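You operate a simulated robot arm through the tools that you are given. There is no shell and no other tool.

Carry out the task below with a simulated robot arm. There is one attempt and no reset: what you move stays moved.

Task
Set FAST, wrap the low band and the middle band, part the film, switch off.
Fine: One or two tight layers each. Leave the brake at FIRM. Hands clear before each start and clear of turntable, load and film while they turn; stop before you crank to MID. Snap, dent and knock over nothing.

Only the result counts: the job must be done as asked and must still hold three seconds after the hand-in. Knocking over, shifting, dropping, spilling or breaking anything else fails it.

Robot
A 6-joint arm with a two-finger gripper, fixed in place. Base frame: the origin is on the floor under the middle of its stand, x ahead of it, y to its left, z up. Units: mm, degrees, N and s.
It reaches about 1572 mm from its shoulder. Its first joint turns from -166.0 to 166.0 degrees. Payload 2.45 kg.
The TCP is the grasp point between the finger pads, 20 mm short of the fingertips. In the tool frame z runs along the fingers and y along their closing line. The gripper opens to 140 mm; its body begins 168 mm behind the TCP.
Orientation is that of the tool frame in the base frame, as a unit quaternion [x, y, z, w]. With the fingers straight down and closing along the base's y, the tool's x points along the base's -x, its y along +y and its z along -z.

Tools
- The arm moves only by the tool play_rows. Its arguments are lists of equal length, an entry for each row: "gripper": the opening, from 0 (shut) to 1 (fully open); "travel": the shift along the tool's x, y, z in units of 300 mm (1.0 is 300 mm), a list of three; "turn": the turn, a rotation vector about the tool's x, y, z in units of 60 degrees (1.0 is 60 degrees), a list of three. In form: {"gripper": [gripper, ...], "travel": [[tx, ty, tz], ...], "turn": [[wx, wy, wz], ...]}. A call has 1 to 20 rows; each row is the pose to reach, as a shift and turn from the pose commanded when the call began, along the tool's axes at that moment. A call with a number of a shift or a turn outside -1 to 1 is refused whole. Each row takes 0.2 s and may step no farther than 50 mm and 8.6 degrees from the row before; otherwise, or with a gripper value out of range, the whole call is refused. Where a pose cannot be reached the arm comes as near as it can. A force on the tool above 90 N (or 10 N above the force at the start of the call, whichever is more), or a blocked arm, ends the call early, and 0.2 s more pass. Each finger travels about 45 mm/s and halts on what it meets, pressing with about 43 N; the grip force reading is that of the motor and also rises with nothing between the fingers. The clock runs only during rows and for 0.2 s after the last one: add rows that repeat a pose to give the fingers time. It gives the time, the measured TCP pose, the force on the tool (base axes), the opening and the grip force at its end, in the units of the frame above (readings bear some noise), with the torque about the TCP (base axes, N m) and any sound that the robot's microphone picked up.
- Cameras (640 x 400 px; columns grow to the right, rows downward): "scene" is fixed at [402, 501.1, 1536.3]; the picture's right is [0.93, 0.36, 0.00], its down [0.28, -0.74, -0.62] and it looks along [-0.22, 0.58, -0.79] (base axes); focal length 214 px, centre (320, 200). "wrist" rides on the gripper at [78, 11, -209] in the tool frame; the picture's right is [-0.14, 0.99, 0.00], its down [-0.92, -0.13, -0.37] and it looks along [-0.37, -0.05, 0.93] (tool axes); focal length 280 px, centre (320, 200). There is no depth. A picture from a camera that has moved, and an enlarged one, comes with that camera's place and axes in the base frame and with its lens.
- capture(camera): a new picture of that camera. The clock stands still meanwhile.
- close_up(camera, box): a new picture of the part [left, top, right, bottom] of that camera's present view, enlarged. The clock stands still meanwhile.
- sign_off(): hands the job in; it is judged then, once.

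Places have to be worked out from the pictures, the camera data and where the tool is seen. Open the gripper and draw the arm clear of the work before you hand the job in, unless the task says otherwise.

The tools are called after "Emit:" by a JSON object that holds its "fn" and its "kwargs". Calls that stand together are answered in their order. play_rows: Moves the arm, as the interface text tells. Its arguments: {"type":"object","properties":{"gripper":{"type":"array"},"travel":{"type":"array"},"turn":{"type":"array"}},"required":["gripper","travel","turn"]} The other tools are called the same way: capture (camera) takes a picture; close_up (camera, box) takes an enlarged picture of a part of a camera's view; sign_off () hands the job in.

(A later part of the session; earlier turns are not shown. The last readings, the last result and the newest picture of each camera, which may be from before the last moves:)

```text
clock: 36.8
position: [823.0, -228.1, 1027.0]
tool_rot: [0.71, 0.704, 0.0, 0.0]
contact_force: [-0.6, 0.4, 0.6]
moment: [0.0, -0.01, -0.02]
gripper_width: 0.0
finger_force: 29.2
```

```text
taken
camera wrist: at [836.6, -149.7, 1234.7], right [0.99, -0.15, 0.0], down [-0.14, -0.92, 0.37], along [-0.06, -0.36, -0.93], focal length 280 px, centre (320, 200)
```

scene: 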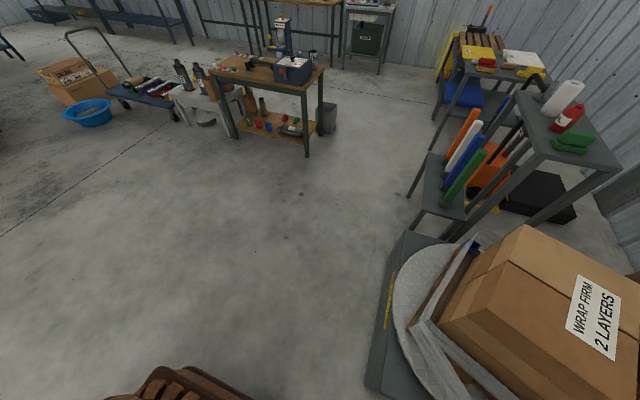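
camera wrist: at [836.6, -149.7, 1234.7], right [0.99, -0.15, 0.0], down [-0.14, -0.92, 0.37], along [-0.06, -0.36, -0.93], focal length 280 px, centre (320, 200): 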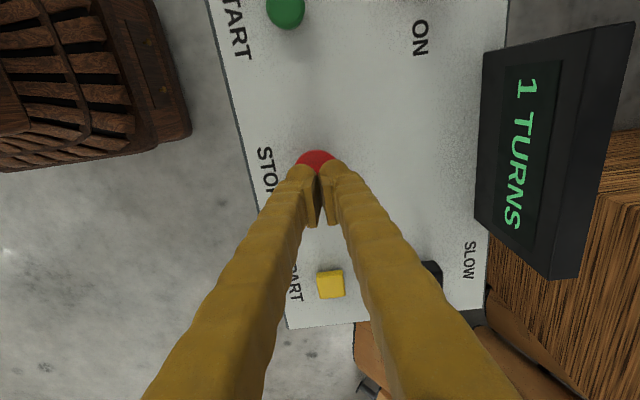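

The load stopped at about 1.4 turns with the low band on. Before cranking I lift, yaw back toward 0° and head toward the mast at a safe height.

Emit:
{"fn": "play_rows", "kwargs": {"gripper": [0, 0, 0, 0, 0.1, 0.2, 0.35, 0.5], "travel": [[0.083, -0.017, -0.062], [0.167, -0.033, -0.125], [0.25, -0.05, -0.187], [0.333, -0.067, -0.25], [0.417, -0.083, -0.312], [0.5, -0.1, -0.375], [0.583, -0.117, -0.437], [0.667, -0.133, -0.5]], "turn": [[0, 0, -0.125], [0, 0, -0.25], [0, 0, -0.375], [0, 0, -0.5], [0, 0, -0.625], [0, 0, -0.75], [0, 0, -0.875], [0, 0, -1.0]]}}

Emit:
{"fn": "capture", "kwargs": {"camera": "scene"}}

Emit:
{"fn": "capture", "kwargs": {"camera": "wrist"}}

```text
clock: 38.6
position: [786.2, -28.9, 1175.3]
tool_rot: [0.262, 0.965, 0.0, -0.001]
contact_force: [-0.4, -0.1, 0.1]
moment: [0.0, 0.0, 0.02]
gripper_width: 70.0
finger_force: 0.0
```

```text
taken
```

scene: 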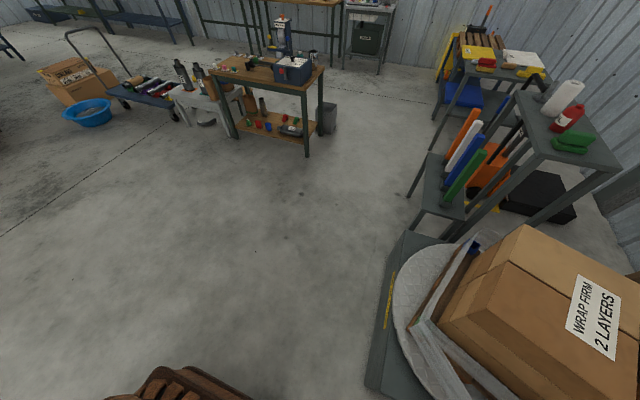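

```text
taken
camera wrist: at [725.2, 19.6, 1384.1], right [0.62, 0.78, 0.0], down [0.73, -0.58, 0.37], along [0.29, -0.23, -0.93], focal length 280 px, centre (320, 200)
```

wrist: 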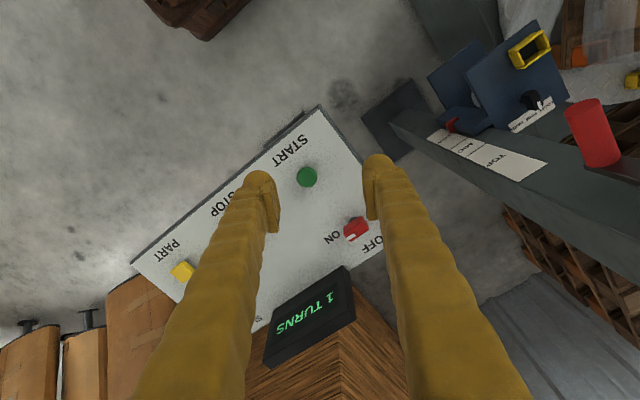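

The picture is unchanged, so the turntable is stopped (≈1.42 turns). I now move in front of the crank with the tool yawed to 0° and tilted 20° forward, gripper half open, at a standoff.

Emit:
{"fn": "play_rows", "kwargs": {"gripper": [0.5, 0.5, 0.5, 0.5, 0.5, 0.5, 0.5], "travel": [[0.054, 0.095, 0.031], [0.108, 0.189, 0.062], [0.162, 0.284, 0.093], [0.215, 0.379, 0.124], [0.269, 0.474, 0.155], [0.323, 0.568, 0.186], [0.377, 0.663, 0.217]], "turn": [[-0.0126, -0.0464, -0.0714], [-0.0251, -0.0929, -0.1429], [-0.0377, -0.1393, -0.2143], [-0.0503, -0.1857, -0.2857], [-0.0629, -0.2321, -0.3571], [-0.0754, -0.2786, -0.4286], [-0.088, -0.325, -0.5]]}}

Emit:
{"fn": "capture", "kwargs": {"camera": "wrist"}}

```text
clock: 40.2
position: [789.3, 200.9, 1110.8]
tool_rot: [0.0, 0.985, 0.0, 0.173]
contact_force: [0.2, -0.3, -0.5]
moment: [-0.01, 0.0, -0.01]
gripper_width: 70.0
finger_force: 0.0
```

```text
taken
camera wrist: at [645.7, 211.7, 1279.7], right [0.13, 0.99, 0.05], down [0.74, -0.13, 0.66], along [0.66, -0.05, -0.75], focal length 280 px, centre (320, 200)
```

wrist: 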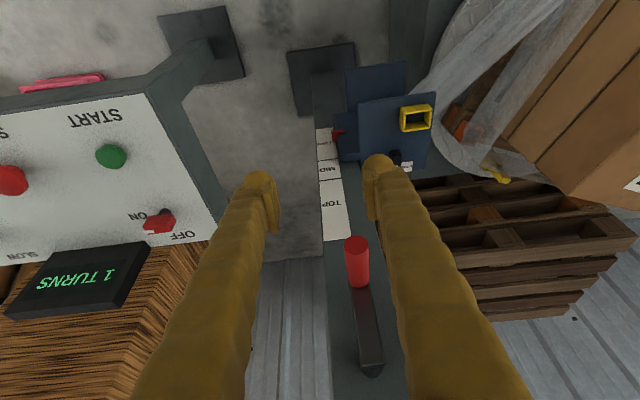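

Emit:
{"fn": "close_up", "kwargs": {"camera": "wrist", "box": [300, 220, 420, 400]}}

Emit:
{"fn": "close_up", "kwargs": {"camera": "wrist", "box": [290, 40, 460, 240]}}

```text
2.22 times, centred on (360, 310) of wrist
camera zoom: at [645.7, 211.7, 1279.7], right [0.13, 0.99, 0.05], down [0.74, -0.13, 0.66], along [0.66, -0.05, -0.75], focal length 623 px, centre (231, -44)
```

zoom: 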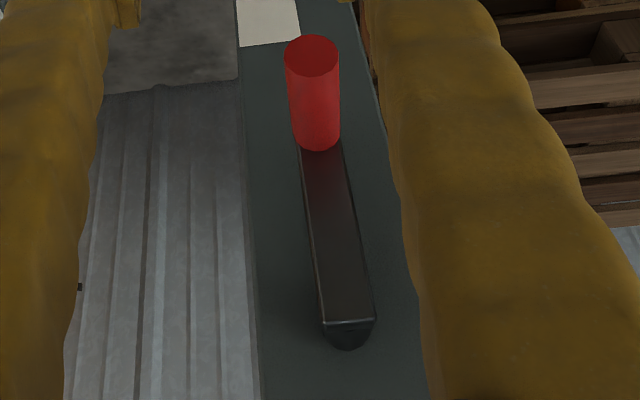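

```text
2.00 times, centred on (375, 140) of wrist
camera zoom: at [645.7, 211.7, 1279.7], right [0.13, 0.99, 0.05], down [0.74, -0.13, 0.66], along [0.66, -0.05, -0.75], focal length 561 px, centre (210, 320)
```

zoom: 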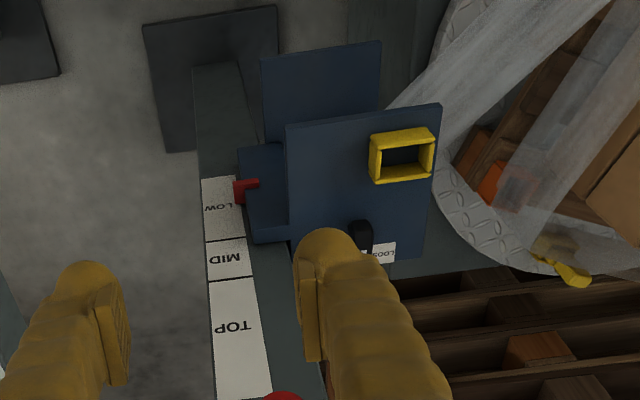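

Handle axis is at about y≈231.5, z≈1060–1065, hub at about (230, 1160), so a ~100 mm crank radius. I bring the open fingers around the handle from the front.

Emit:
{"fn": "play_rows", "kwargs": {"gripper": [0.5, 0.5, 0.5, 0.5, 0.5, 0.5], "travel": [[-0.055, 0.034, 0.079], [-0.11, 0.068, 0.157], [-0.165, 0.102, 0.236], [-0.257, 0.102, 0.269], [-0.349, 0.102, 0.303], [-0.441, 0.102, 0.336]], "turn": [[0, 0, 0], [0, 0, 0], [0, 0, 0], [0, 0, 0], [0, 0, 0], [0, 0, 0]]}}

Emit:
{"fn": "capture", "kwargs": {"camera": "wrist"}}

Emit:
{"fn": "close_up", "kwargs": {"camera": "wrist", "box": [240, 120, 400, 280]}}

```text
clock: 41.6
position: [948.9, 228.9, 1060.8]
tool_rot: [0.002, 0.985, 0.001, 0.172]
contact_force: [0.0, 0.7, 0.4]
moment: [0.01, 0.02, -0.04]
gripper_width: 70.1
finger_force: 0.1
```

```text
taken
camera wrist: at [804.7, 241.1, 1230.4], right [0.13, 0.99, 0.05], down [0.74, -0.13, 0.66], along [0.66, -0.05, -0.75], focal length 280 px, centre (320, 200)
```

wrist: 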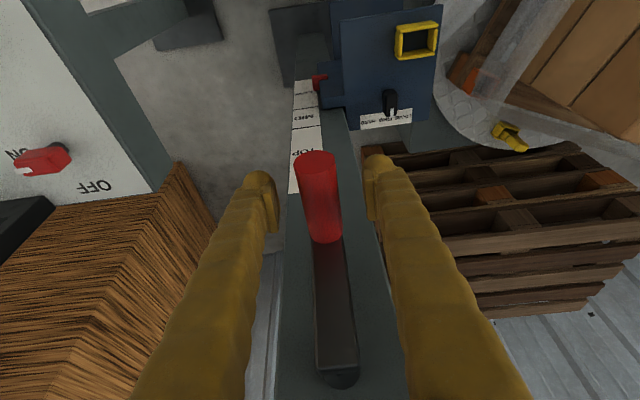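

```text
2.50 times, centred on (320, 200) of wrist
camera zoom: at [804.7, 241.1, 1230.4], right [0.13, 0.99, 0.05], down [0.74, -0.13, 0.66], along [0.66, -0.05, -0.75], focal length 701 px, centre (320, 200)
```

zoom: 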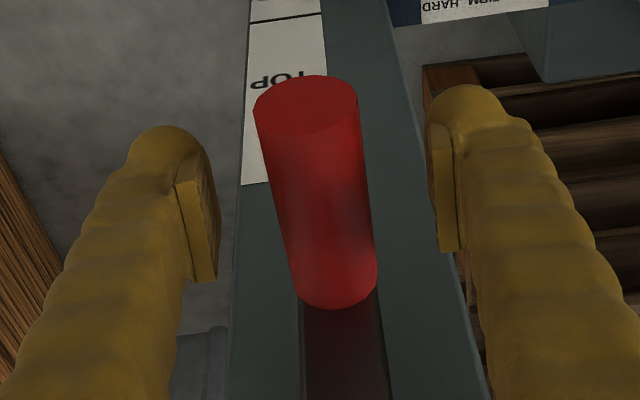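

The handle is centred between the fingers, about 6 mm below the TCP. I lower 6 mm and close on it.

Emit:
{"fn": "play_rows", "kwargs": {"gripper": [0.5, 0.4, 0.3, 0.2, 0.15, 0.15, 0.15], "travel": [[0.007, 0.002, 0.019], [0.007, 0.002, 0.019], [0.007, 0.002, 0.019], [0.007, 0.002, 0.019], [0.007, 0.002, 0.019], [0.007, 0.002, 0.019], [0.007, 0.002, 0.019]], "turn": [[0, 0, 0], [0, 0, 0], [0, 0, 0], [0, 0, 0], [0, 0, 0], [0, 0, 0], [0, 0, 0]]}}

```text
clock: 43.2
position: [948.0, 230.6, 1054.9]
tool_rot: [0.001, 0.985, -0.001, 0.173]
contact_force: [2.1, -0.8, -2.5]
moment: [0.06, 0.0, 0.36]
gripper_width: 26.0
finger_force: 45.2
```

Grip is firm at 26 mm with no side load. I test-crank 45° clockwise (handle toward +y) on a ~103 mm arc and read force and pointer.

Emit:
{"fn": "play_rows", "kwargs": {"gripper": [0.15, 0.15, 0.15, 0.15, 0.15, 0.15], "travel": [[-0.0014, 0.0537, -0.004], [-0.0057, 0.106, -0.0158], [-0.0127, 0.156, -0.0351], [-0.0224, 0.2018, -0.0617], [-0.0343, 0.2427, -0.0946], [-0.0343, 0.2427, -0.0946]], "turn": [[0, 0, 0], [0, 0, 0], [0, 0, 0], [0, 0, 0], [0, 0, 0], [0, 0, 0]]}}

Emit:
{"fn": "capture", "kwargs": {"camera": "wrist"}}

Emit:
{"fn": "close_up", "kwargs": {"camera": "wrist", "box": [230, 60, 410, 240]}}

```text
clock: 44.6
position: [948.2, 304.2, 1086.4]
tool_rot: [0.002, 0.985, 0.0, 0.173]
contact_force: [-1.8, -11.4, 3.8]
moment: [0.36, 0.27, 0.39]
gripper_width: 26.0
finger_force: 45.1
```

```text
taken
camera wrist: at [804.0, 316.0, 1254.6], right [0.13, 0.99, 0.05], down [0.74, -0.13, 0.66], along [0.66, -0.05, -0.75], focal length 280 px, centre (320, 200)
```

wrist: 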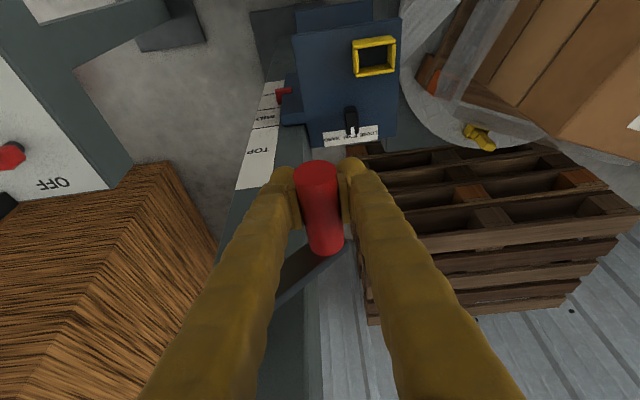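

```text
2.22 times, centred on (320, 150) of wrist
camera zoom: at [804.0, 316.0, 1254.6], right [0.13, 0.99, 0.05], down [0.74, -0.13, 0.66], along [0.66, -0.05, -0.75], focal length 623 px, centre (320, 311)
```

zoom: 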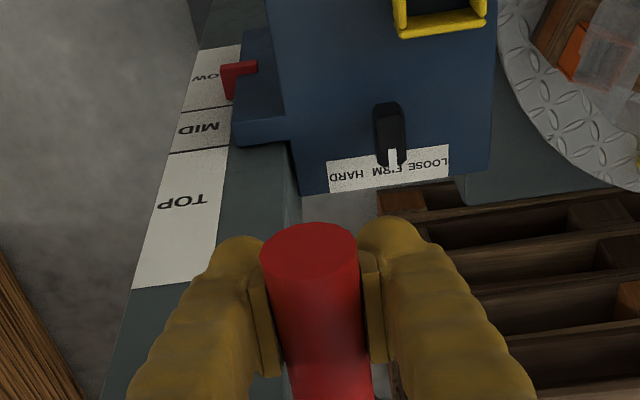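

The crank turned easily (11 N) and the carriage rose noticeably. I check the pointer position more closely.

Emit:
{"fn": "close_up", "kwargs": {"camera": "wrist", "box": [230, 60, 310, 160]}}

```text
4.00 times, centred on (270, 110) of wrist
camera zoom: at [804.0, 316.0, 1254.6], right [0.13, 0.99, 0.05], down [0.74, -0.13, 0.66], along [0.66, -0.05, -0.75], focal length 1122 px, centre (520, 560)
```

zoom: 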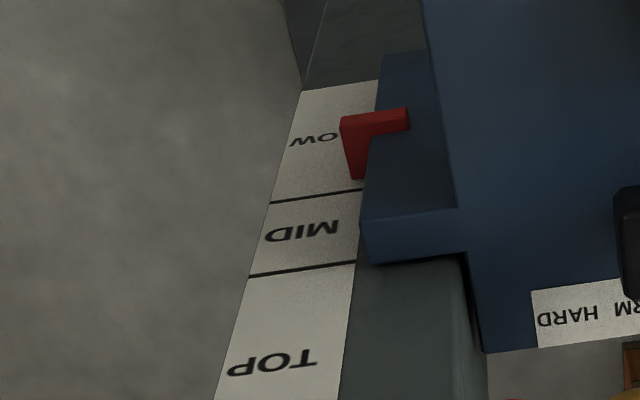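

The pointer tip now reads just below the LOW/MID line (z≈667 vs start ≈604; MID centre ≈722), so about 1.4 mm rises per degree. I continue clockwise to ~80°.

Emit:
{"fn": "play_rows", "kwargs": {"gripper": [0.15, 0.15, 0.15, 0.15, 0.15, 0.15], "travel": [[-0.0107, 0.0278, -0.0295], [-0.0225, 0.0515, -0.062], [-0.0351, 0.0709, -0.097], [-0.0485, 0.0856, -0.1339], [-0.0624, 0.0953, -0.1722], [-0.0624, 0.0953, -0.1722]], "turn": [[0, 0, 0], [0, 0, 0], [0, 0, 0], [0, 0, 0], [0, 0, 0], [0, 0, 0]]}}

Emit:
{"fn": "capture", "kwargs": {"camera": "wrist"}}

Emit:
{"fn": "close_up", "kwargs": {"camera": "wrist", "box": [200, 60, 320, 200]}}

```text
clock: 46.0
position: [947.0, 331.4, 1140.4]
tool_rot: [0.002, 0.985, -0.001, 0.173]
contact_force: [4.1, -42.3, -7.6]
moment: [1.32, 0.32, -0.06]
gripper_width: 44.9
finger_force: 18.0
```

```text
taken
camera wrist: at [804.2, 343.7, 1309.8], right [0.13, 0.99, 0.05], down [0.74, -0.13, 0.66], along [0.66, -0.05, -0.75], focal length 280 px, centre (320, 200)
```

wrist: 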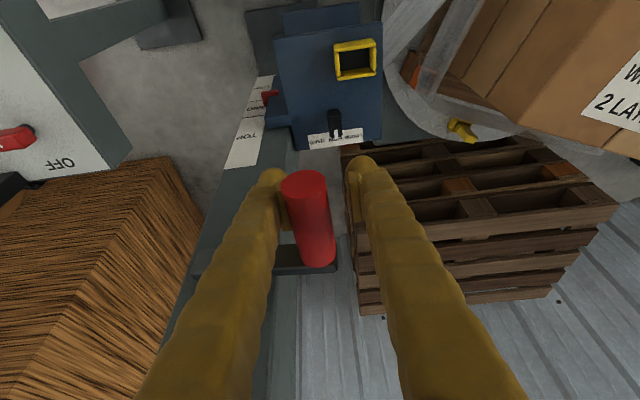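

```text
2.86 times, centred on (260, 130) of wrist
camera zoom: at [804.2, 343.7, 1309.8], right [0.13, 0.99, 0.05], down [0.74, -0.13, 0.66], along [0.66, -0.05, -0.75], focal length 801 px, centre (491, 400)
```

zoom: 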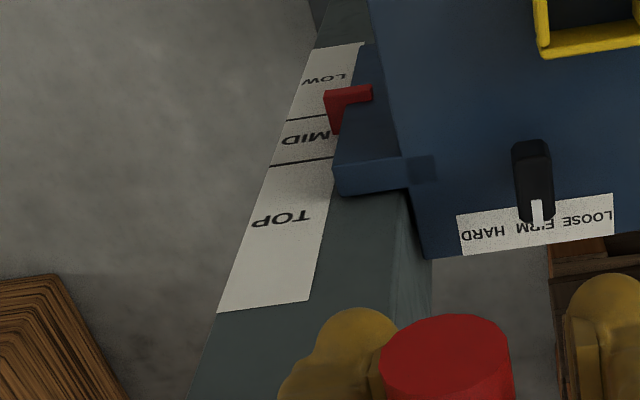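

The crank arm now looks horizontal (≈90°) and the pointer reads ≈717, close to the MID centre (≈723). My arc was slightly too wide, so I open the fingers to relieve the handle and look again.

Emit:
{"fn": "play_rows", "kwargs": {"gripper": [0.4, 0.5, 0.5, 0.5], "travel": [[0, 0, 0], [0, -0.01, 0], [0, -0.025, 0], [0, -0.025, 0]], "turn": [[0, 0, 0], [0, 0, 0], [0, 0, 0], [0, 0, 0]]}}

Emit:
{"fn": "capture", "kwargs": {"camera": "wrist"}}

Emit:
{"fn": "close_up", "kwargs": {"camera": "wrist", "box": [200, 60, 320, 160]}}

Emit:
{"fn": "close_up", "kwargs": {"camera": "wrist", "box": [240, 140, 400, 300]}}

```text
clock: 47.0
position: [948.2, 324.4, 1141.0]
tool_rot: [0.002, 0.985, 0.0, 0.172]
contact_force: [-0.2, -0.3, 0.7]
moment: [0.0, 0.0, -0.03]
gripper_width: 69.9
finger_force: 0.0
```

```text
taken
camera wrist: at [804.2, 336.4, 1310.0], right [0.13, 0.99, 0.05], down [0.74, -0.13, 0.66], along [0.66, -0.05, -0.75], focal length 280 px, centre (320, 200)
```

wrist: 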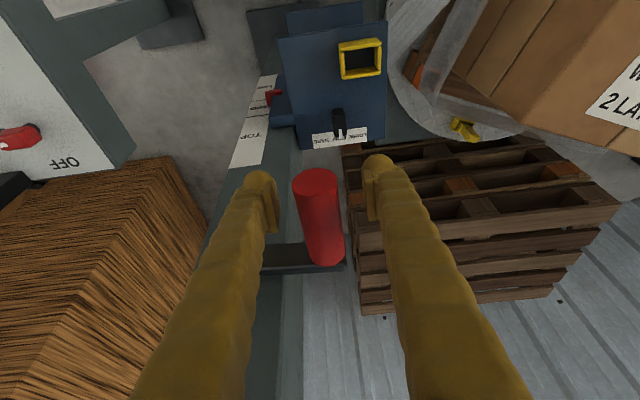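

```text
4.00 times, centred on (260, 110) of wrist
camera zoom: at [804.2, 336.4, 1310.0], right [0.13, 0.99, 0.05], down [0.74, -0.13, 0.66], along [0.66, -0.05, -0.75], focal length 1122 px, centre (560, 560)
```

zoom: 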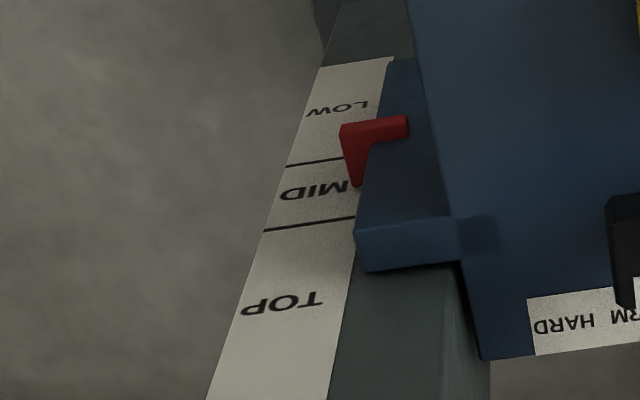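

```text
2.50 times, centred on (320, 220) of wrist
camera zoom: at [804.2, 336.4, 1310.0], right [0.13, 0.99, 0.05], down [0.74, -0.13, 0.66], along [0.66, -0.05, -0.75], focal length 701 px, centre (320, 150)
```

zoom: 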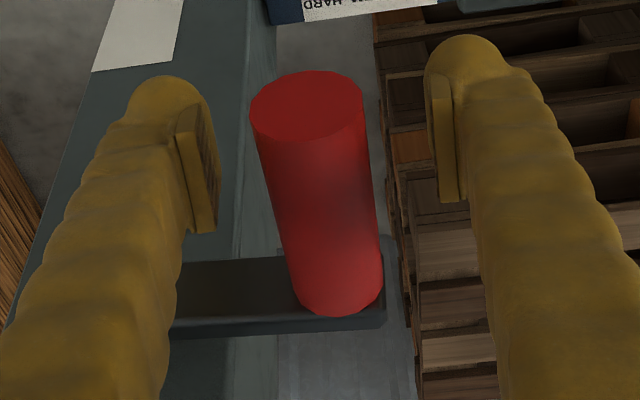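

The pointer tip lines up with the MID text (≈723 vs centre 721.5), so the carriage is at MID. I back straight out from the handle first.

Emit:
{"fn": "play_rows", "kwargs": {"gripper": [0.5, 0.5, 0.5, 0.5], "travel": [[0.094, 0, -0.034], [0.188, 0, -0.068], [0.282, 0, -0.102], [0.376, 0, -0.136]], "turn": [[0, 0, 0], [0, 0, 0], [0, 0, 0], [0, 0, 0]]}}

Emit:
{"fn": "capture", "kwargs": {"camera": "wrist"}}

Emit:
{"fn": "close_up", "kwargs": {"camera": "wrist", "box": [220, 60, 380, 200]}}

```text
clock: 48.0
position: [826.3, 323.4, 1138.5]
tool_rot: [0.001, 0.985, 0.0, 0.173]
contact_force: [0.6, 0.8, 0.1]
moment: [0.0, -0.01, 0.0]
gripper_width: 70.0
finger_force: 0.0
```

```text
taken
camera wrist: at [684.5, 336.2, 1308.4], right [0.13, 0.99, 0.05], down [0.74, -0.13, 0.66], along [0.66, -0.05, -0.75], focal length 280 px, centre (320, 200)
```

wrist: 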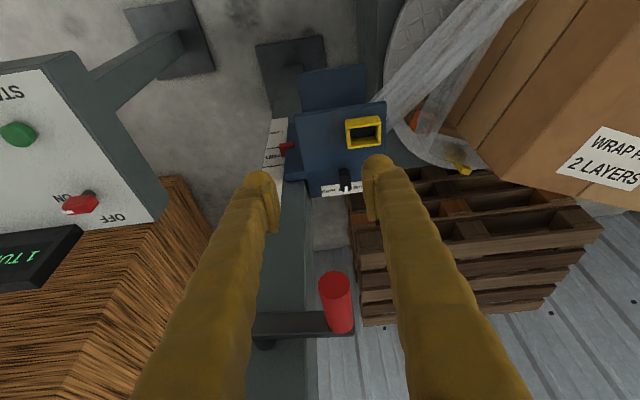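

```text
2.86 times, centred on (300, 130) of wrist
camera zoom: at [684.5, 336.2, 1308.4], right [0.13, 0.99, 0.05], down [0.74, -0.13, 0.66], along [0.66, -0.05, -0.75], focal length 801 px, centre (377, 400)
```

zoom: 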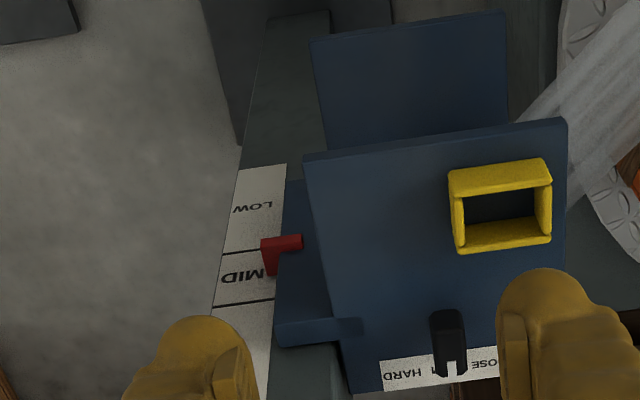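

Pointer is at MID and the brake still at FIRM. I now swing the hand back toward the panel, straightening the tool and yawing to −45° on the way.

Emit:
{"fn": "play_rows", "kwargs": {"gripper": [0.5, 0.4, 0.3, 0.2, 0.1, 0, 0], "travel": [[0.002, -0.095, -0.007], [0.003, -0.19, -0.013], [0.005, -0.285, -0.02], [0.006, -0.38, -0.027], [0.008, -0.475, -0.034], [0.009, -0.57, -0.04], [0.011, -0.665, -0.047]], "turn": [[0.0186, 0.045, 0.106], [0.0371, 0.09, 0.212], [0.0557, 0.135, 0.318], [0.0743, 0.18, 0.424], [0.0929, 0.225, 0.53], [0.1114, 0.27, 0.636], [0.13, 0.315, 0.742]]}}

```text
clock: 49.6
position: [821.5, 125.1, 1153.6]
tool_rot: [0.385, 0.923, 0.0, -0.001]
contact_force: [0.0, 0.0, -0.4]
moment: [-0.02, 0.0, -0.02]
gripper_width: 0.1
finger_force: 29.9
```

Emit:
{"fn": "play_rows", "kwargs": {"gripper": [0, 0, 0, 0, 0, 0, 0], "travel": [[-0.067, -0.07, 0.071], [-0.134, -0.139, 0.141], [-0.201, -0.209, 0.212], [-0.268, -0.279, 0.283], [-0.335, -0.349, 0.354], [-0.402, -0.418, 0.424], [-0.469, -0.488, 0.495]], "turn": [[0, 0, 0.108], [0, 0, 0.216], [0, 0, 0.324], [0, 0, 0.431], [0, 0, 0.539], [0, 0, 0.647], [0, 0, 0.755]]}}

Emit:
{"fn": "capture", "kwargs": {"camera": "wrist"}}

Emit:
{"fn": "close_up", "kwargs": {"camera": "wrist", "box": [240, 120, 400, 240]}}

Emit:
{"fn": "capture", "kwargs": {"camera": "scene"}}

```text
clock: 51.2
position: [815.1, -78.4, 1006.1]
tool_rot: [0.711, 0.703, 0.0, 0.0]
contact_force: [0.1, 0.3, -0.3]
moment: [0.04, -0.01, 0.0]
gripper_width: 0.0
finger_force: 29.4
```

```text
taken
camera wrist: at [828.1, 0.0, 1213.6], right [0.99, -0.15, 0.0], down [-0.14, -0.92, 0.37], along [-0.05, -0.36, -0.93], focal length 280 px, centre (320, 200)
```

wrist: 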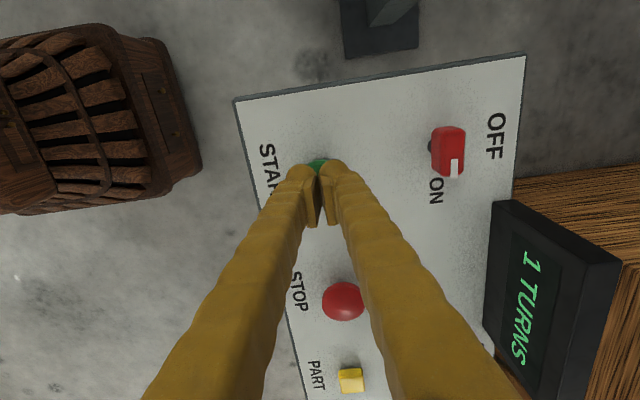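

```text
3.33 times, centred on (320, 180) of wrist
camera zoom: at [828.1, 0.0, 1213.6], right [0.99, -0.15, 0.0], down [-0.14, -0.92, 0.37], along [-0.05, -0.36, -0.93], focal length 935 px, centre (320, 267)
```

zoom: 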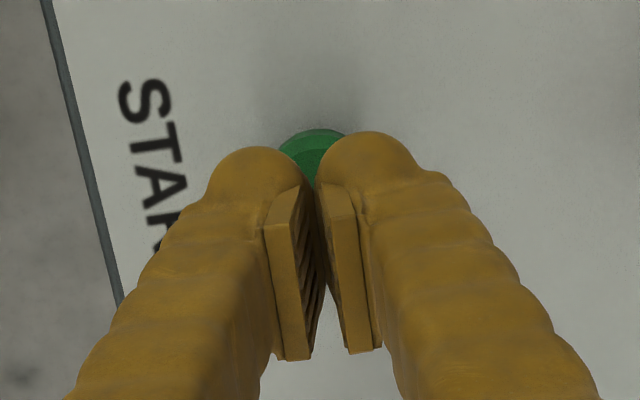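

```text
taken
```

scene: 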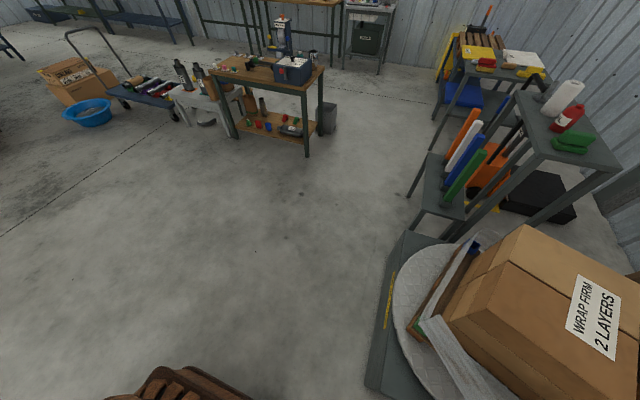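

Hand is centred over START, everything stopped, carriage at MID. I press START again.

Emit:
{"fn": "play_rows", "kwargs": {"gripper": [0, 0, 0, 0], "travel": [[0.003, 0.004, 0.09], [0.003, 0.004, 0.122], [0.003, 0.004, 0.138], [0.003, 0.004, 0.148]], "turn": [[0, 0, 0], [0, 0, 0], [0, 0, 0], [0, 0, 0]]}}

```text
clock: 52.2
position: [817.5, -77.6, 961.6]
tool_rot: [0.71, 0.704, 0.001, 0.002]
contact_force: [13.4, 2.0, 34.3]
moment: [-0.01, -0.2, 0.03]
gripper_width: 6.0
finger_force: 29.3
heard: click
```

Click heard. I lift off and go back to hover over STOP.

Emit:
{"fn": "play_rows", "kwargs": {"gripper": [0, 0, 0, 0, 0], "travel": [[0, 0, -0.13], [-0.126, 0.006, -0.13], [-0.252, 0.013, -0.13], [-0.378, 0.019, -0.13], [-0.503, 0.022, -0.1]], "turn": [[0, 0, 0], [0, 0, 0], [0, 0, 0], [0, 0, 0], [0, 0, 0]]}}

Emit:
{"fn": "capture", "kwargs": {"camera": "scene"}}

Emit:
{"fn": "capture", "kwargs": {"camera": "wrist"}}

```text
clock: 53.4
position: [820.0, -224.9, 988.8]
tool_rot: [0.709, 0.705, 0.0, 0.0]
contact_force: [-0.4, 0.0, 0.3]
moment: [-0.01, 0.01, -0.01]
gripper_width: 0.0
finger_force: 29.3
```

```text
taken
```

scene: 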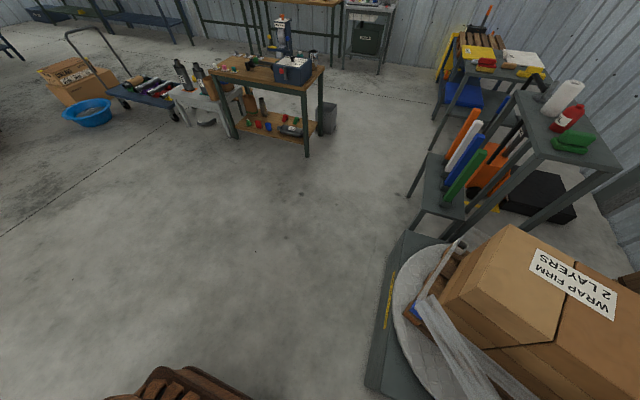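

```text
taken
camera wrist: at [832.8, -147.0, 1197.6], right [0.99, -0.15, 0.0], down [-0.13, -0.92, 0.37], along [-0.05, -0.36, -0.93], focal length 280 px, centre (320, 200)
```

wrist: 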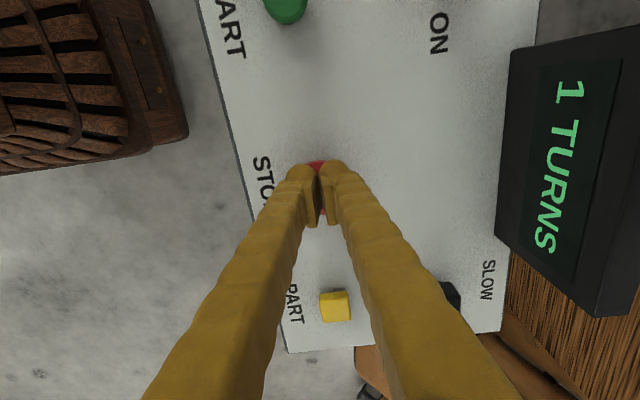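

At 53.4 s the load has turned about 95° since this start (same 53°/s). I aim to stop ~1.4–1.45 turns after the start, near 61.2 s; I wait here 4.2 s first, trimming onto the STOP centre.

Emit:
{"fn": "play_rows", "kwargs": {"gripper": [0, 0, 0, 0, 0, 0, 0, 0, 0, 0, 0, 0, 0, 0, 0, 0, 0, 0, 0, 0], "travel": [[-0.01, 0.008, 0], [-0.01, 0.008, 0], [-0.01, 0.008, 0], [-0.01, 0.008, 0], [-0.01, 0.008, 0], [-0.01, 0.008, 0], [-0.01, 0.008, 0], [-0.01, 0.008, 0], [-0.01, 0.008, 0], [-0.01, 0.008, 0], [-0.01, 0.008, 0], [-0.01, 0.008, 0], [-0.01, 0.008, 0], [-0.01, 0.008, 0], [-0.01, 0.008, 0], [-0.01, 0.008, 0], [-0.01, 0.008, 0], [-0.01, 0.008, 0], [-0.01, 0.008, 0], [-0.01, 0.008, 0]], "turn": [[0, 0, 0], [0, 0, 0], [0, 0, 0], [0, 0, 0], [0, 0, 0], [0, 0, 0], [0, 0, 0], [0, 0, 0], [0, 0, 0], [0, 0, 0], [0, 0, 0], [0, 0, 0], [0, 0, 0], [0, 0, 0], [0, 0, 0], [0, 0, 0], [0, 0, 0], [0, 0, 0], [0, 0, 0], [0, 0, 0]]}}

Emit:
{"fn": "capture", "kwargs": {"camera": "scene"}}

Emit:
{"fn": "capture", "kwargs": {"camera": "wrist"}}

```text
clock: 57.6
position: [822.4, -228.9, 990.1]
tool_rot: [0.71, 0.704, 0.0, 0.0]
contact_force: [-0.1, -0.3, 0.5]
moment: [-0.02, -0.02, 0.01]
gripper_width: 0.1
finger_force: 29.6
```

```text
taken
```

scene: 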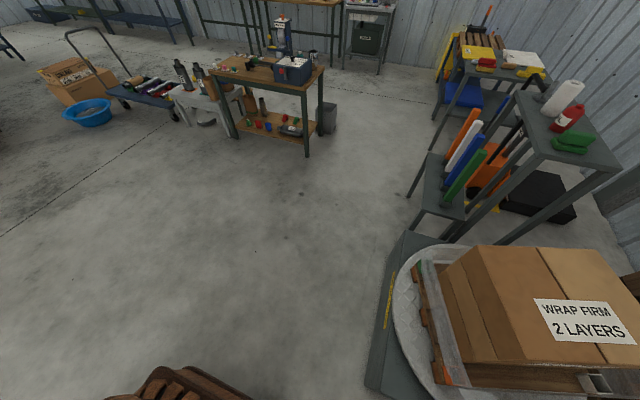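

```text
taken
camera wrist: at [835.4, -150.3, 1197.6], right [0.99, -0.15, 0.0], down [-0.14, -0.92, 0.37], along [-0.05, -0.36, -0.93], focal length 280 px, centre (320, 200)
```

wrist: 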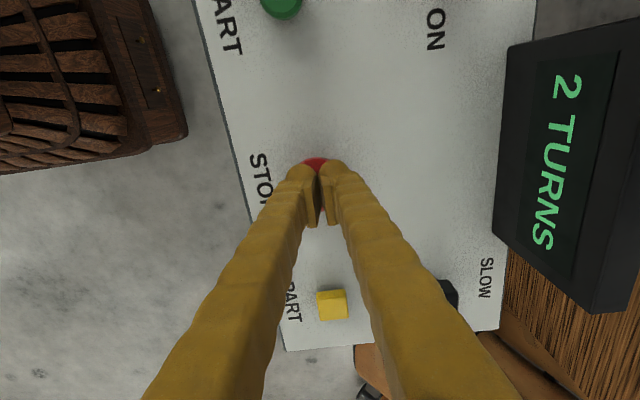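

Display shows 2 and the total agrees (~2.3 turns, 0.88 for this band). I hold 3 s more and press STOP at ≈61 s.

Emit:
{"fn": "play_rows", "kwargs": {"gripper": [0, 0, 0, 0, 0, 0, 0, 0, 0, 0, 0, 0, 0, 0, 0, 0, 0, 0, 0], "travel": [[0, 0, 0], [0, 0, 0], [0, 0, 0], [0, 0, 0], [0, 0, 0], [0, 0, 0], [0, 0, 0], [0, 0, 0], [0, 0, 0], [0, 0, 0], [0, 0, 0], [0, 0, 0], [0, 0, 0], [0, 0, 0], [0, 0, 0], [0, 0, 0.02], [0, 0, 0.045], [0, 0, 0.065], [0, 0, 0.076]], "turn": [[0, 0, 0], [0, 0, 0], [0, 0, 0], [0, 0, 0], [0, 0, 0], [0, 0, 0], [0, 0, 0], [0, 0, 0], [0, 0, 0], [0, 0, 0], [0, 0, 0], [0, 0, 0], [0, 0, 0], [0, 0, 0], [0, 0, 0], [0, 0, 0], [0, 0, 0], [0, 0, 0], [0, 0, 0]]}}

```text
clock: 61.6
position: [823.0, -228.7, 971.0]
tool_rot: [0.71, 0.704, 0.002, 0.001]
contact_force: [-18.4, 25.0, 74.9]
moment: [0.41, 0.4, -0.02]
gripper_width: 5.8
finger_force: 29.7
heard: click
```

Click heard. I lift off and confirm the turntable has stopped.

Emit:
{"fn": "play_rows", "kwargs": {"gripper": [0, 0, 0], "travel": [[0, 0, -0.06], [0, 0, -0.12], [0, 0, -0.16]], "turn": [[0, 0, 0], [0, 0, 0], [0, 0, 0]]}}

Emit:
{"fn": "capture", "kwargs": {"camera": "scene"}}

Emit:
{"fn": "capture", "kwargs": {"camera": "wrist"}}

```text
clock: 62.4
position: [823.6, -230.1, 1013.4]
tool_rot: [0.71, 0.704, -0.001, -0.001]
contact_force: [0.1, -0.1, 0.1]
moment: [0.0, -0.01, -0.03]
gripper_width: 0.1
finger_force: 29.7
```

```text
taken
```

scene: 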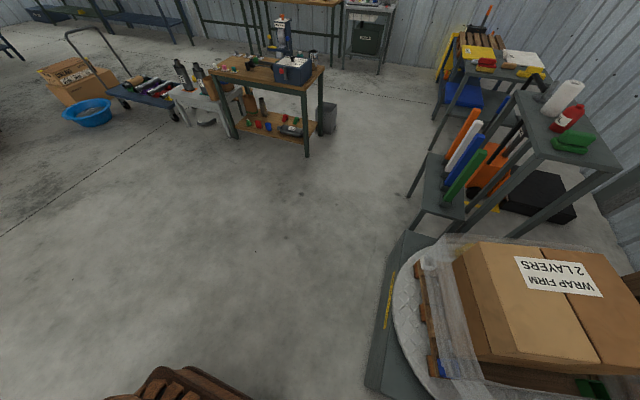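

```text
taken
camera wrist: at [836.4, -152.3, 1222.0], right [0.99, -0.15, 0.0], down [-0.14, -0.92, 0.37], along [-0.06, -0.36, -0.93], focal length 280 px, centre (320, 200)
```

wrist: 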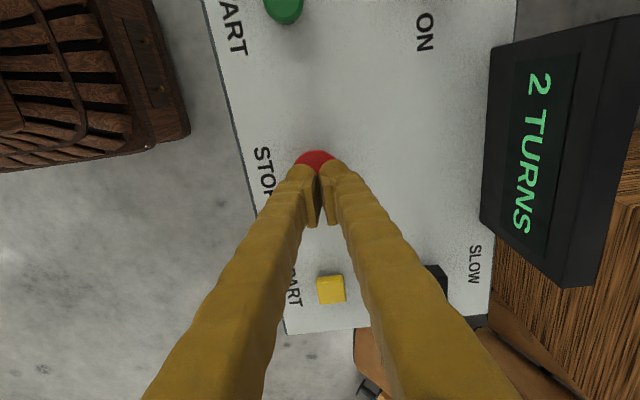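

Stopped; the load has turned about 1.34 turns in the middle band, with film visibly around it. Next I move over the yellow PART button (≈[815,-382,943]).

Emit:
{"fn": "play_rows", "kwargs": {"gripper": [0, 0, 0, 0], "travel": [[-0.127, -0.006, 0], [-0.253, -0.012, 0], [-0.38, -0.017, 0], [-0.506, -0.023, 0]], "turn": [[0, 0, 0], [0, 0, 0], [0, 0, 0], [0, 0, 0]]}}

Emit:
{"fn": "close_up", "kwargs": {"camera": "wrist", "box": [240, 120, 400, 240]}}

Emit:
{"fn": "capture", "kwargs": {"camera": "scene"}}

```text
clock: 63.4
position: [813.7, -383.6, 1013.0]
tool_rot: [0.71, 0.704, -0.001, 0.0]
contact_force: [0.5, -0.9, 0.2]
moment: [-0.02, 0.01, 0.02]
gripper_width: 0.0
finger_force: 29.5
```

```text
3.33 times, centred on (320, 180) of wrist
camera zoom: at [827.0, -306.0, 1221.9], right [0.99, -0.15, 0.0], down [-0.14, -0.92, 0.37], along [-0.05, -0.36, -0.93], focal length 935 px, centre (320, 267)
```

zoom: 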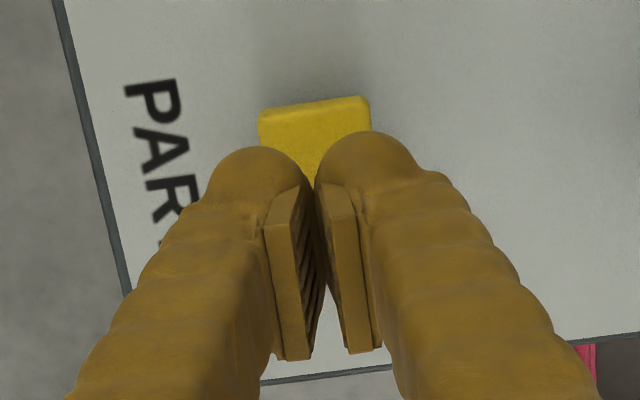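

```text
taken
```

scene: 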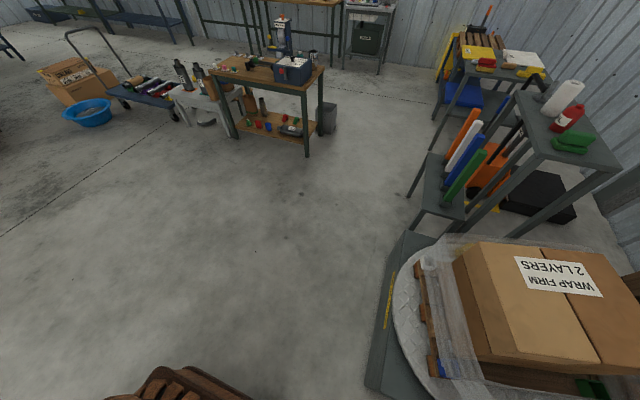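

The PART button is right under the fingertips and the turntable is at rest. I press it gently.

Emit:
{"fn": "play_rows", "kwargs": {"gripper": [0, 0, 0, 0], "travel": [[0.01, 0.004, 0.12], [0.01, 0.004, 0.145], [0.01, 0.004, 0.16], [0.01, 0.004, 0.17]], "turn": [[0, 0, 0], [0, 0, 0], [0, 0, 0], [0, 0, 0]]}}

```text
clock: 64.4
position: [818.2, -380.1, 964.0]
tool_rot: [0.711, 0.704, 0.0, 0.001]
contact_force: [-2.5, 2.2, 9.0]
moment: [0.03, 0.08, 0.02]
gripper_width: 5.7
finger_force: 29.8
heard: click
```

Click heard at 9 N. I lift and swing to a viewpoint from which the carriage and the film can be seen, to verify the film parted before switching off.

Emit:
{"fn": "play_rows", "kwargs": {"gripper": [0, 0, 0, 0, 0, 0, 0.1, 0.2, 0.3, 0.4], "travel": [[0, 0, -0.12], [0.107, -0.008, -0.18], [0.215, -0.016, -0.24], [0.322, -0.023, -0.3], [0.43, -0.031, -0.36], [0.537, -0.039, -0.42], [0.645, -0.047, -0.48], [0.752, -0.054, -0.53], [0.86, -0.062, -0.58], [0.967, -0.07, -0.63]], "turn": [[0, 0, 0], [0, 0, -0.11], [0, 0, -0.22], [0, 0, -0.33], [0, 0, -0.44], [0, 0, -0.55], [0, 0, -0.66], [0, 0, -0.77], [0, 0, -0.88], [0, 0, -0.99]]}}

Emit:
{"fn": "capture", "kwargs": {"camera": "wrist"}}

Emit:
{"fn": "capture", "kwargs": {"camera": "scene"}}

```text
clock: 66.6
position: [799.9, -88.7, 1151.0]
tool_rot: [0.267, 0.964, 0.0, 0.0]
contact_force: [-0.3, -0.4, 0.6]
moment: [-0.02, 0.02, -0.03]
gripper_width: 56.1
finger_force: 0.2
```

```text
taken
camera wrist: at [739.7, -39.6, 1359.4], right [0.63, 0.78, 0.0], down [0.72, -0.58, 0.37], along [0.29, -0.23, -0.93], focal length 280 px, centre (320, 200)
```

wrist: 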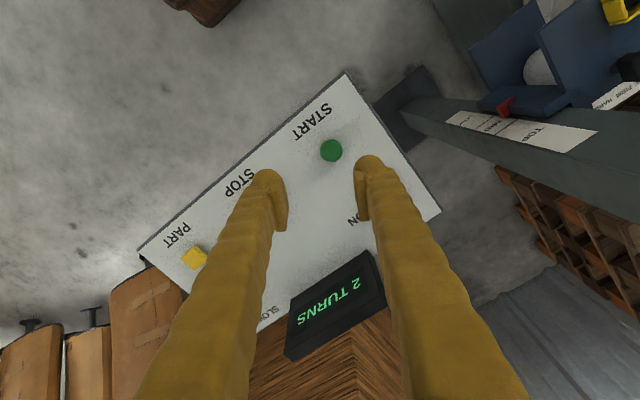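

```text
taken
```

scene: 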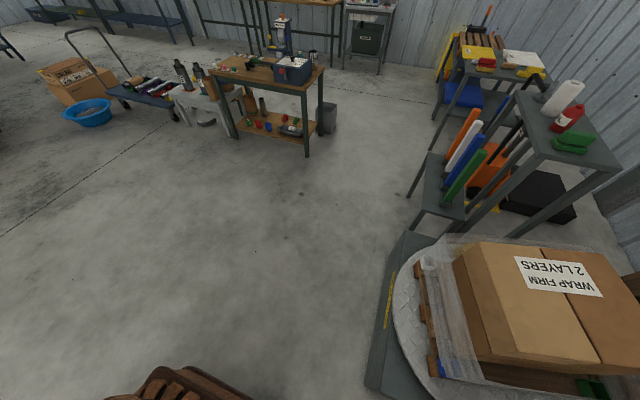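

Emit:
{"fn": "play_rows", "kwargs": {"gripper": [0.4, 0.4, 0.4, 0.4, 0.4], "travel": [[0.051, 0.086, -0.067], [0.103, 0.172, -0.133], [0.154, 0.257, -0.2], [0.206, 0.343, -0.266], [0.257, 0.429, -0.333]], "turn": [[0, 0, -0.103], [0, 0, -0.206], [0, 0, -0.31], [0, 0, -0.413], [0, 0, -0.516]]}}

Emit:
{"fn": "capture", "kwargs": {"camera": "wrist"}}

Emit:
{"fn": "close_up", "kwargs": {"camera": "wrist", "box": [420, 60, 640, 260]}}

```text
clock: 67.8
position: [798.6, 60.0, 1251.4]
tool_rot: [0.0, 1.0, 0.0, 0.0]
contact_force: [-0.7, 0.6, -0.3]
moment: [-0.01, 0.01, -0.05]
gripper_width: 56.1
finger_force: 0.0
```

```text
taken
camera wrist: at [721.7, 72.1, 1460.6], right [0.14, 0.99, 0.0], down [0.92, -0.13, 0.37], along [0.36, -0.05, -0.93], focal length 280 px, centre (320, 200)
```

wrist: 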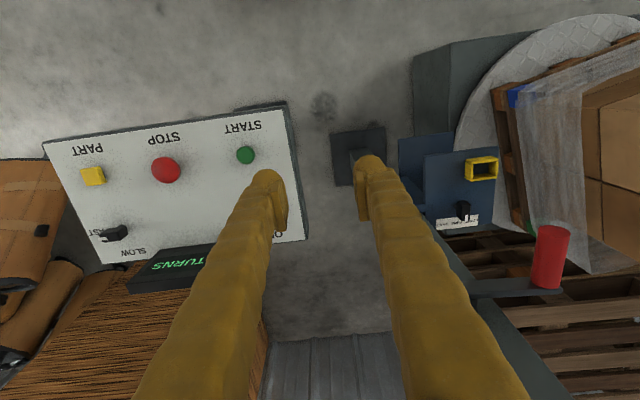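

```text
2.00 times, centred on (530, 160) of wrist
camera zoom: at [721.7, 72.1, 1460.6], right [0.14, 0.99, 0.0], down [0.92, -0.13, 0.37], along [0.36, -0.05, -0.93], focal length 561 px, centre (-100, 280)
```

zoom: 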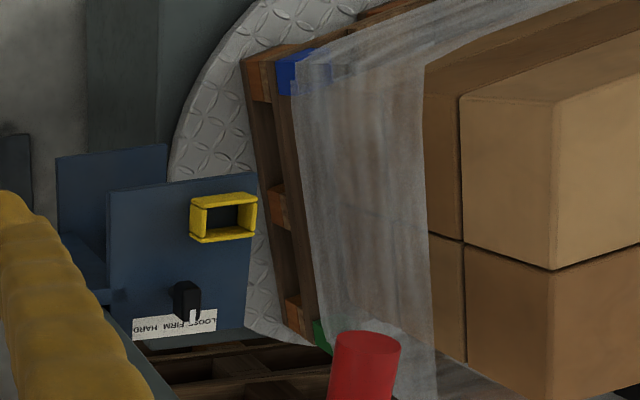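

The picture shows no film between carriage and load any more: it has parted, with both bands on the load. Now I go to the red ON/OFF knob (≈[936,-72,958]), yawing back so the fingers can close across its bar.

Emit:
{"fn": "play_rows", "kwargs": {"gripper": [0.4, 0.4, 0.4, 0.4, 0.4, 0.4, 0.4, 0.4], "travel": [[-0.057, -0.055, 0.071], [-0.114, -0.11, 0.142], [-0.171, -0.165, 0.214], [-0.229, -0.22, 0.285], [-0.286, -0.275, 0.356], [-0.343, -0.33, 0.427], [-0.4, -0.385, 0.499], [-0.457, -0.44, 0.57]], "turn": [[0, 0, 0.125], [0, 0, 0.25], [0, 0, 0.375], [0, 0, 0.5], [0, 0, 0.625], [0, 0, 0.75], [0, 0, 0.875], [0, 0, 1.0]]}}

Emit:
{"fn": "play_rows", "kwargs": {"gripper": [0.4, 0.4, 0.4, 0.4, 0.4], "travel": [[0, 0, 0], [0, 0, 0], [0, 0, 0], [0, 0, 0], [0, 0, 0]], "turn": [[0, 0, 0.1], [0, 0, 0.2], [0, 0, 0.3], [0, 0, 0.4], [0, 0, 0.5]]}}

Emit:
{"fn": "close_up", "kwargs": {"camera": "wrist", "box": [220, 100, 420, 260]}}

```text
clock: 69.6
position: [935.5, -72.2, 1081.4]
tool_rot: [0.502, 0.865, 0.0, -0.001]
contact_force: [-0.2, -0.3, 0.7]
moment: [-0.01, -0.05, 0.0]
gripper_width: 56.2
finger_force: 0.1
```

```text
clock: 70.8
position: [935.2, -70.7, 1080.7]
tool_rot: [0.709, 0.706, 0.0, 0.0]
contact_force: [-0.6, 0.2, 0.1]
moment: [0.0, 0.01, 0.03]
gripper_width: 56.3
finger_force: 0.2
```

```text
2.50 times, centred on (320, 180) of wrist
camera zoom: at [947.7, 7.6, 1289.6], right [0.99, -0.14, 0.0], down [-0.13, -0.92, 0.37], along [-0.05, -0.36, -0.93], focal length 701 px, centre (320, 250)
```

zoom: 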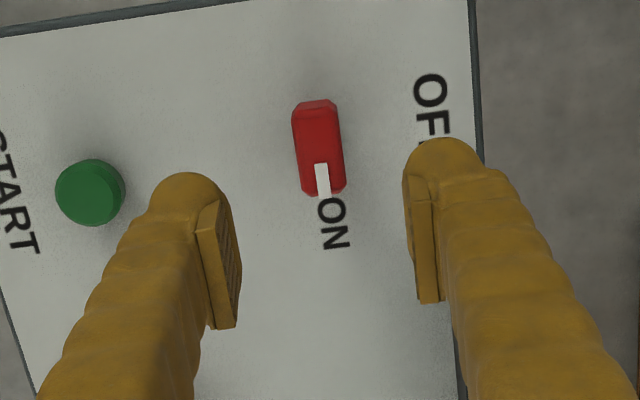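

The knob is centred under the hand. I descend beside it and check the alignment.

Emit:
{"fn": "play_rows", "kwargs": {"gripper": [0.4, 0.4, 0.4, 0.4], "travel": [[0, 0, 0.1], [0, 0, 0.2], [0, 0, 0.3], [0.006, 0, 0.39]], "turn": [[0, 0, 0], [0, 0, 0], [0, 0, 0], [0, 0, 0]]}}

Emit:
{"fn": "close_up", "kwargs": {"camera": "wrist", "box": [220, 100, 420, 260]}}

```text
clock: 71.8
position: [934.1, -69.4, 964.9]
tool_rot: [0.708, 0.707, 0.0, 0.0]
contact_force: [0.1, 0.1, 0.9]
moment: [-0.01, -0.04, 0.02]
gripper_width: 56.2
finger_force: 0.1
```

```text
2.50 times, centred on (320, 180) of wrist
camera zoom: at [947.3, 9.1, 1172.9], right [0.99, -0.14, 0.0], down [-0.13, -0.92, 0.37], along [-0.05, -0.36, -0.93], focal length 701 px, centre (320, 250)
```

zoom: 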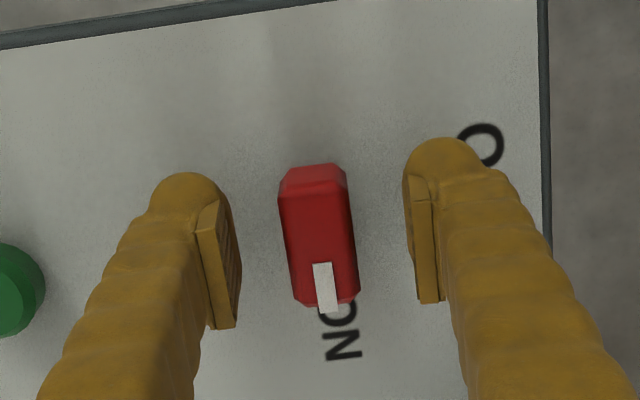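

Well centred now. I close on the bar and turn toward OFF (counter-clockwise seen from above), first 42°.

Emit:
{"fn": "play_rows", "kwargs": {"gripper": [0.3, 0.2, 0.1, 0, 0, 0, 0, 0, 0, 0, 0, 0], "travel": [[0, 0, 0], [0, 0, 0], [0, 0, 0], [0, 0, 0], [0, 0, 0], [0, 0, 0], [0, 0, 0], [0, 0, 0], [0, 0, 0], [0, 0, 0], [0, 0, 0], [0, 0, 0]], "turn": [[0, 0, 0], [0, 0, 0], [0, 0, 0], [0, 0, 0], [0, 0, 0], [0, 0, -0.1], [0, 0, -0.2], [0, 0, -0.3], [0, 0, -0.4], [0, 0, -0.5], [0, 0, -0.6], [0, 0, -0.7]]}}

Emit:
{"fn": "close_up", "kwargs": {"camera": "wrist", "box": [220, 100, 420, 260]}}

```text
clock: 74.4
position: [934.3, -68.9, 964.0]
tool_rot: [0.407, 0.913, 0.0, -0.002]
contact_force: [-26.8, -6.0, -4.3]
moment: [0.04, 0.31, -0.06]
gripper_width: 21.0
finger_force: 45.2
```

```text
2.50 times, centred on (320, 180) of wrist
camera zoom: at [891.7, -3.9, 1172.8], right [0.83, 0.56, 0.0], down [0.52, -0.77, 0.37], along [0.2, -0.3, -0.93], focal length 701 px, centre (320, 250)
```

zoom: 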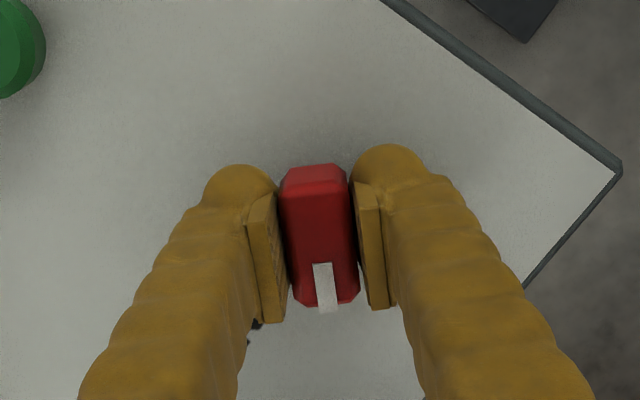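

The knob follows with modest force (27 N). I turn the remaining 48° to OFF.

Emit:
{"fn": "play_rows", "kwargs": {"gripper": [0, 0, 0, 0, 0, 0, 0, 0], "travel": [[0, -0.002, 0], [0, -0.002, 0], [0, -0.002, 0], [0, -0.002, 0], [0, -0.002, 0], [0, -0.002, 0], [0, -0.002, 0], [0, -0.002, 0]], "turn": [[0, 0, -0.1], [0, 0, -0.2], [0, 0, -0.3], [0, 0, -0.4], [0, 0, -0.5], [0, 0, -0.6], [0, 0, -0.7], [0, 0, -0.8]]}}

Emit:
{"fn": "close_up", "kwargs": {"camera": "wrist", "box": [220, 100, 420, 260]}}

```text
clock: 76.2
position: [935.0, -69.8, 963.9]
tool_rot: [0.0, 1.0, 0.001, 0.0]
contact_force: [-26.0, -19.8, -0.7]
moment: [-0.21, 0.46, -0.05]
gripper_width: 21.1
finger_force: 44.8
```

```text
2.50 times, centred on (320, 180) of wrist
camera zoom: at [857.8, -59.2, 1172.7], right [0.14, 0.99, 0.0], down [0.92, -0.13, 0.37], along [0.37, -0.05, -0.93], focal length 701 px, centre (320, 250)
```

zoom: 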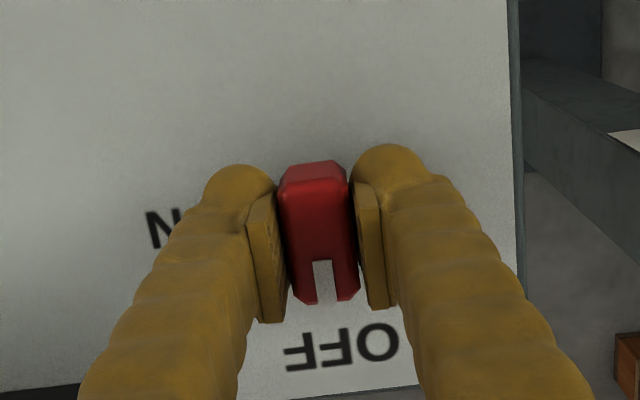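

The pointer now faces OFF. I open, lift straight up and check the knob and display.

Emit:
{"fn": "play_rows", "kwargs": {"gripper": [0.15, 0.3, 0.4, 0.4, 0.4, 0.4, 0.4, 0.4, 0.4], "travel": [[0, 0, 0], [0, 0, 0], [0, 0, 0], [0, 0, 0], [0, 0, -0.1], [0, 0, -0.2], [0, 0, -0.35], [0, 0, -0.5], [0, 0, -0.6]], "turn": [[0, 0, 0], [0, 0, 0], [0, 0, 0], [0, 0, 0], [0, 0, 0], [0, 0, 0], [0, 0, 0], [0, 0, 0], [0, 0, 0]]}}

Emit:
{"fn": "capture", "kwargs": {"camera": "wrist"}}

Emit:
{"fn": "close_up", "kwargs": {"camera": "wrist", "box": [180, 80, 440, 240]}}

```text
clock: 78.2
position: [933.8, -70.6, 1143.6]
tool_rot: [0.001, 1.0, 0.0, -0.001]
contact_force: [-0.2, 0.0, -0.8]
moment: [0.02, 0.04, 0.01]
gripper_width: 55.9
finger_force: 0.0
```

```text
taken
camera wrist: at [858.5, -59.9, 1352.2], right [0.14, 0.99, 0.0], down [0.92, -0.13, 0.37], along [0.36, -0.05, -0.93], focal length 280 px, centre (320, 200)
```

wrist: 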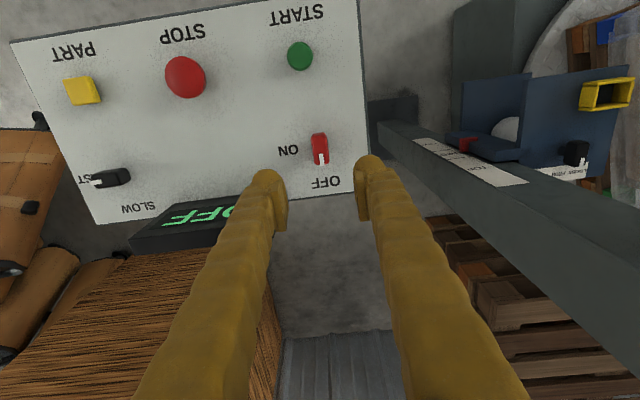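

```text
2.46 times, centred on (310, 160) of wrist
camera zoom: at [858.5, -59.9, 1352.2], right [0.14, 0.99, 0.0], down [0.92, -0.13, 0.37], along [0.36, -0.05, -0.93], focal length 690 px, centre (345, 298)
```

zoom: 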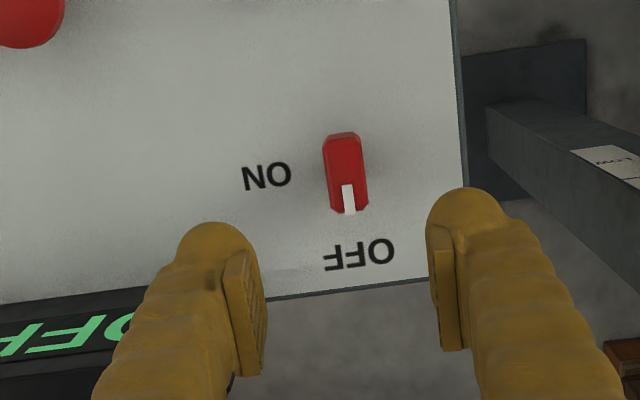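

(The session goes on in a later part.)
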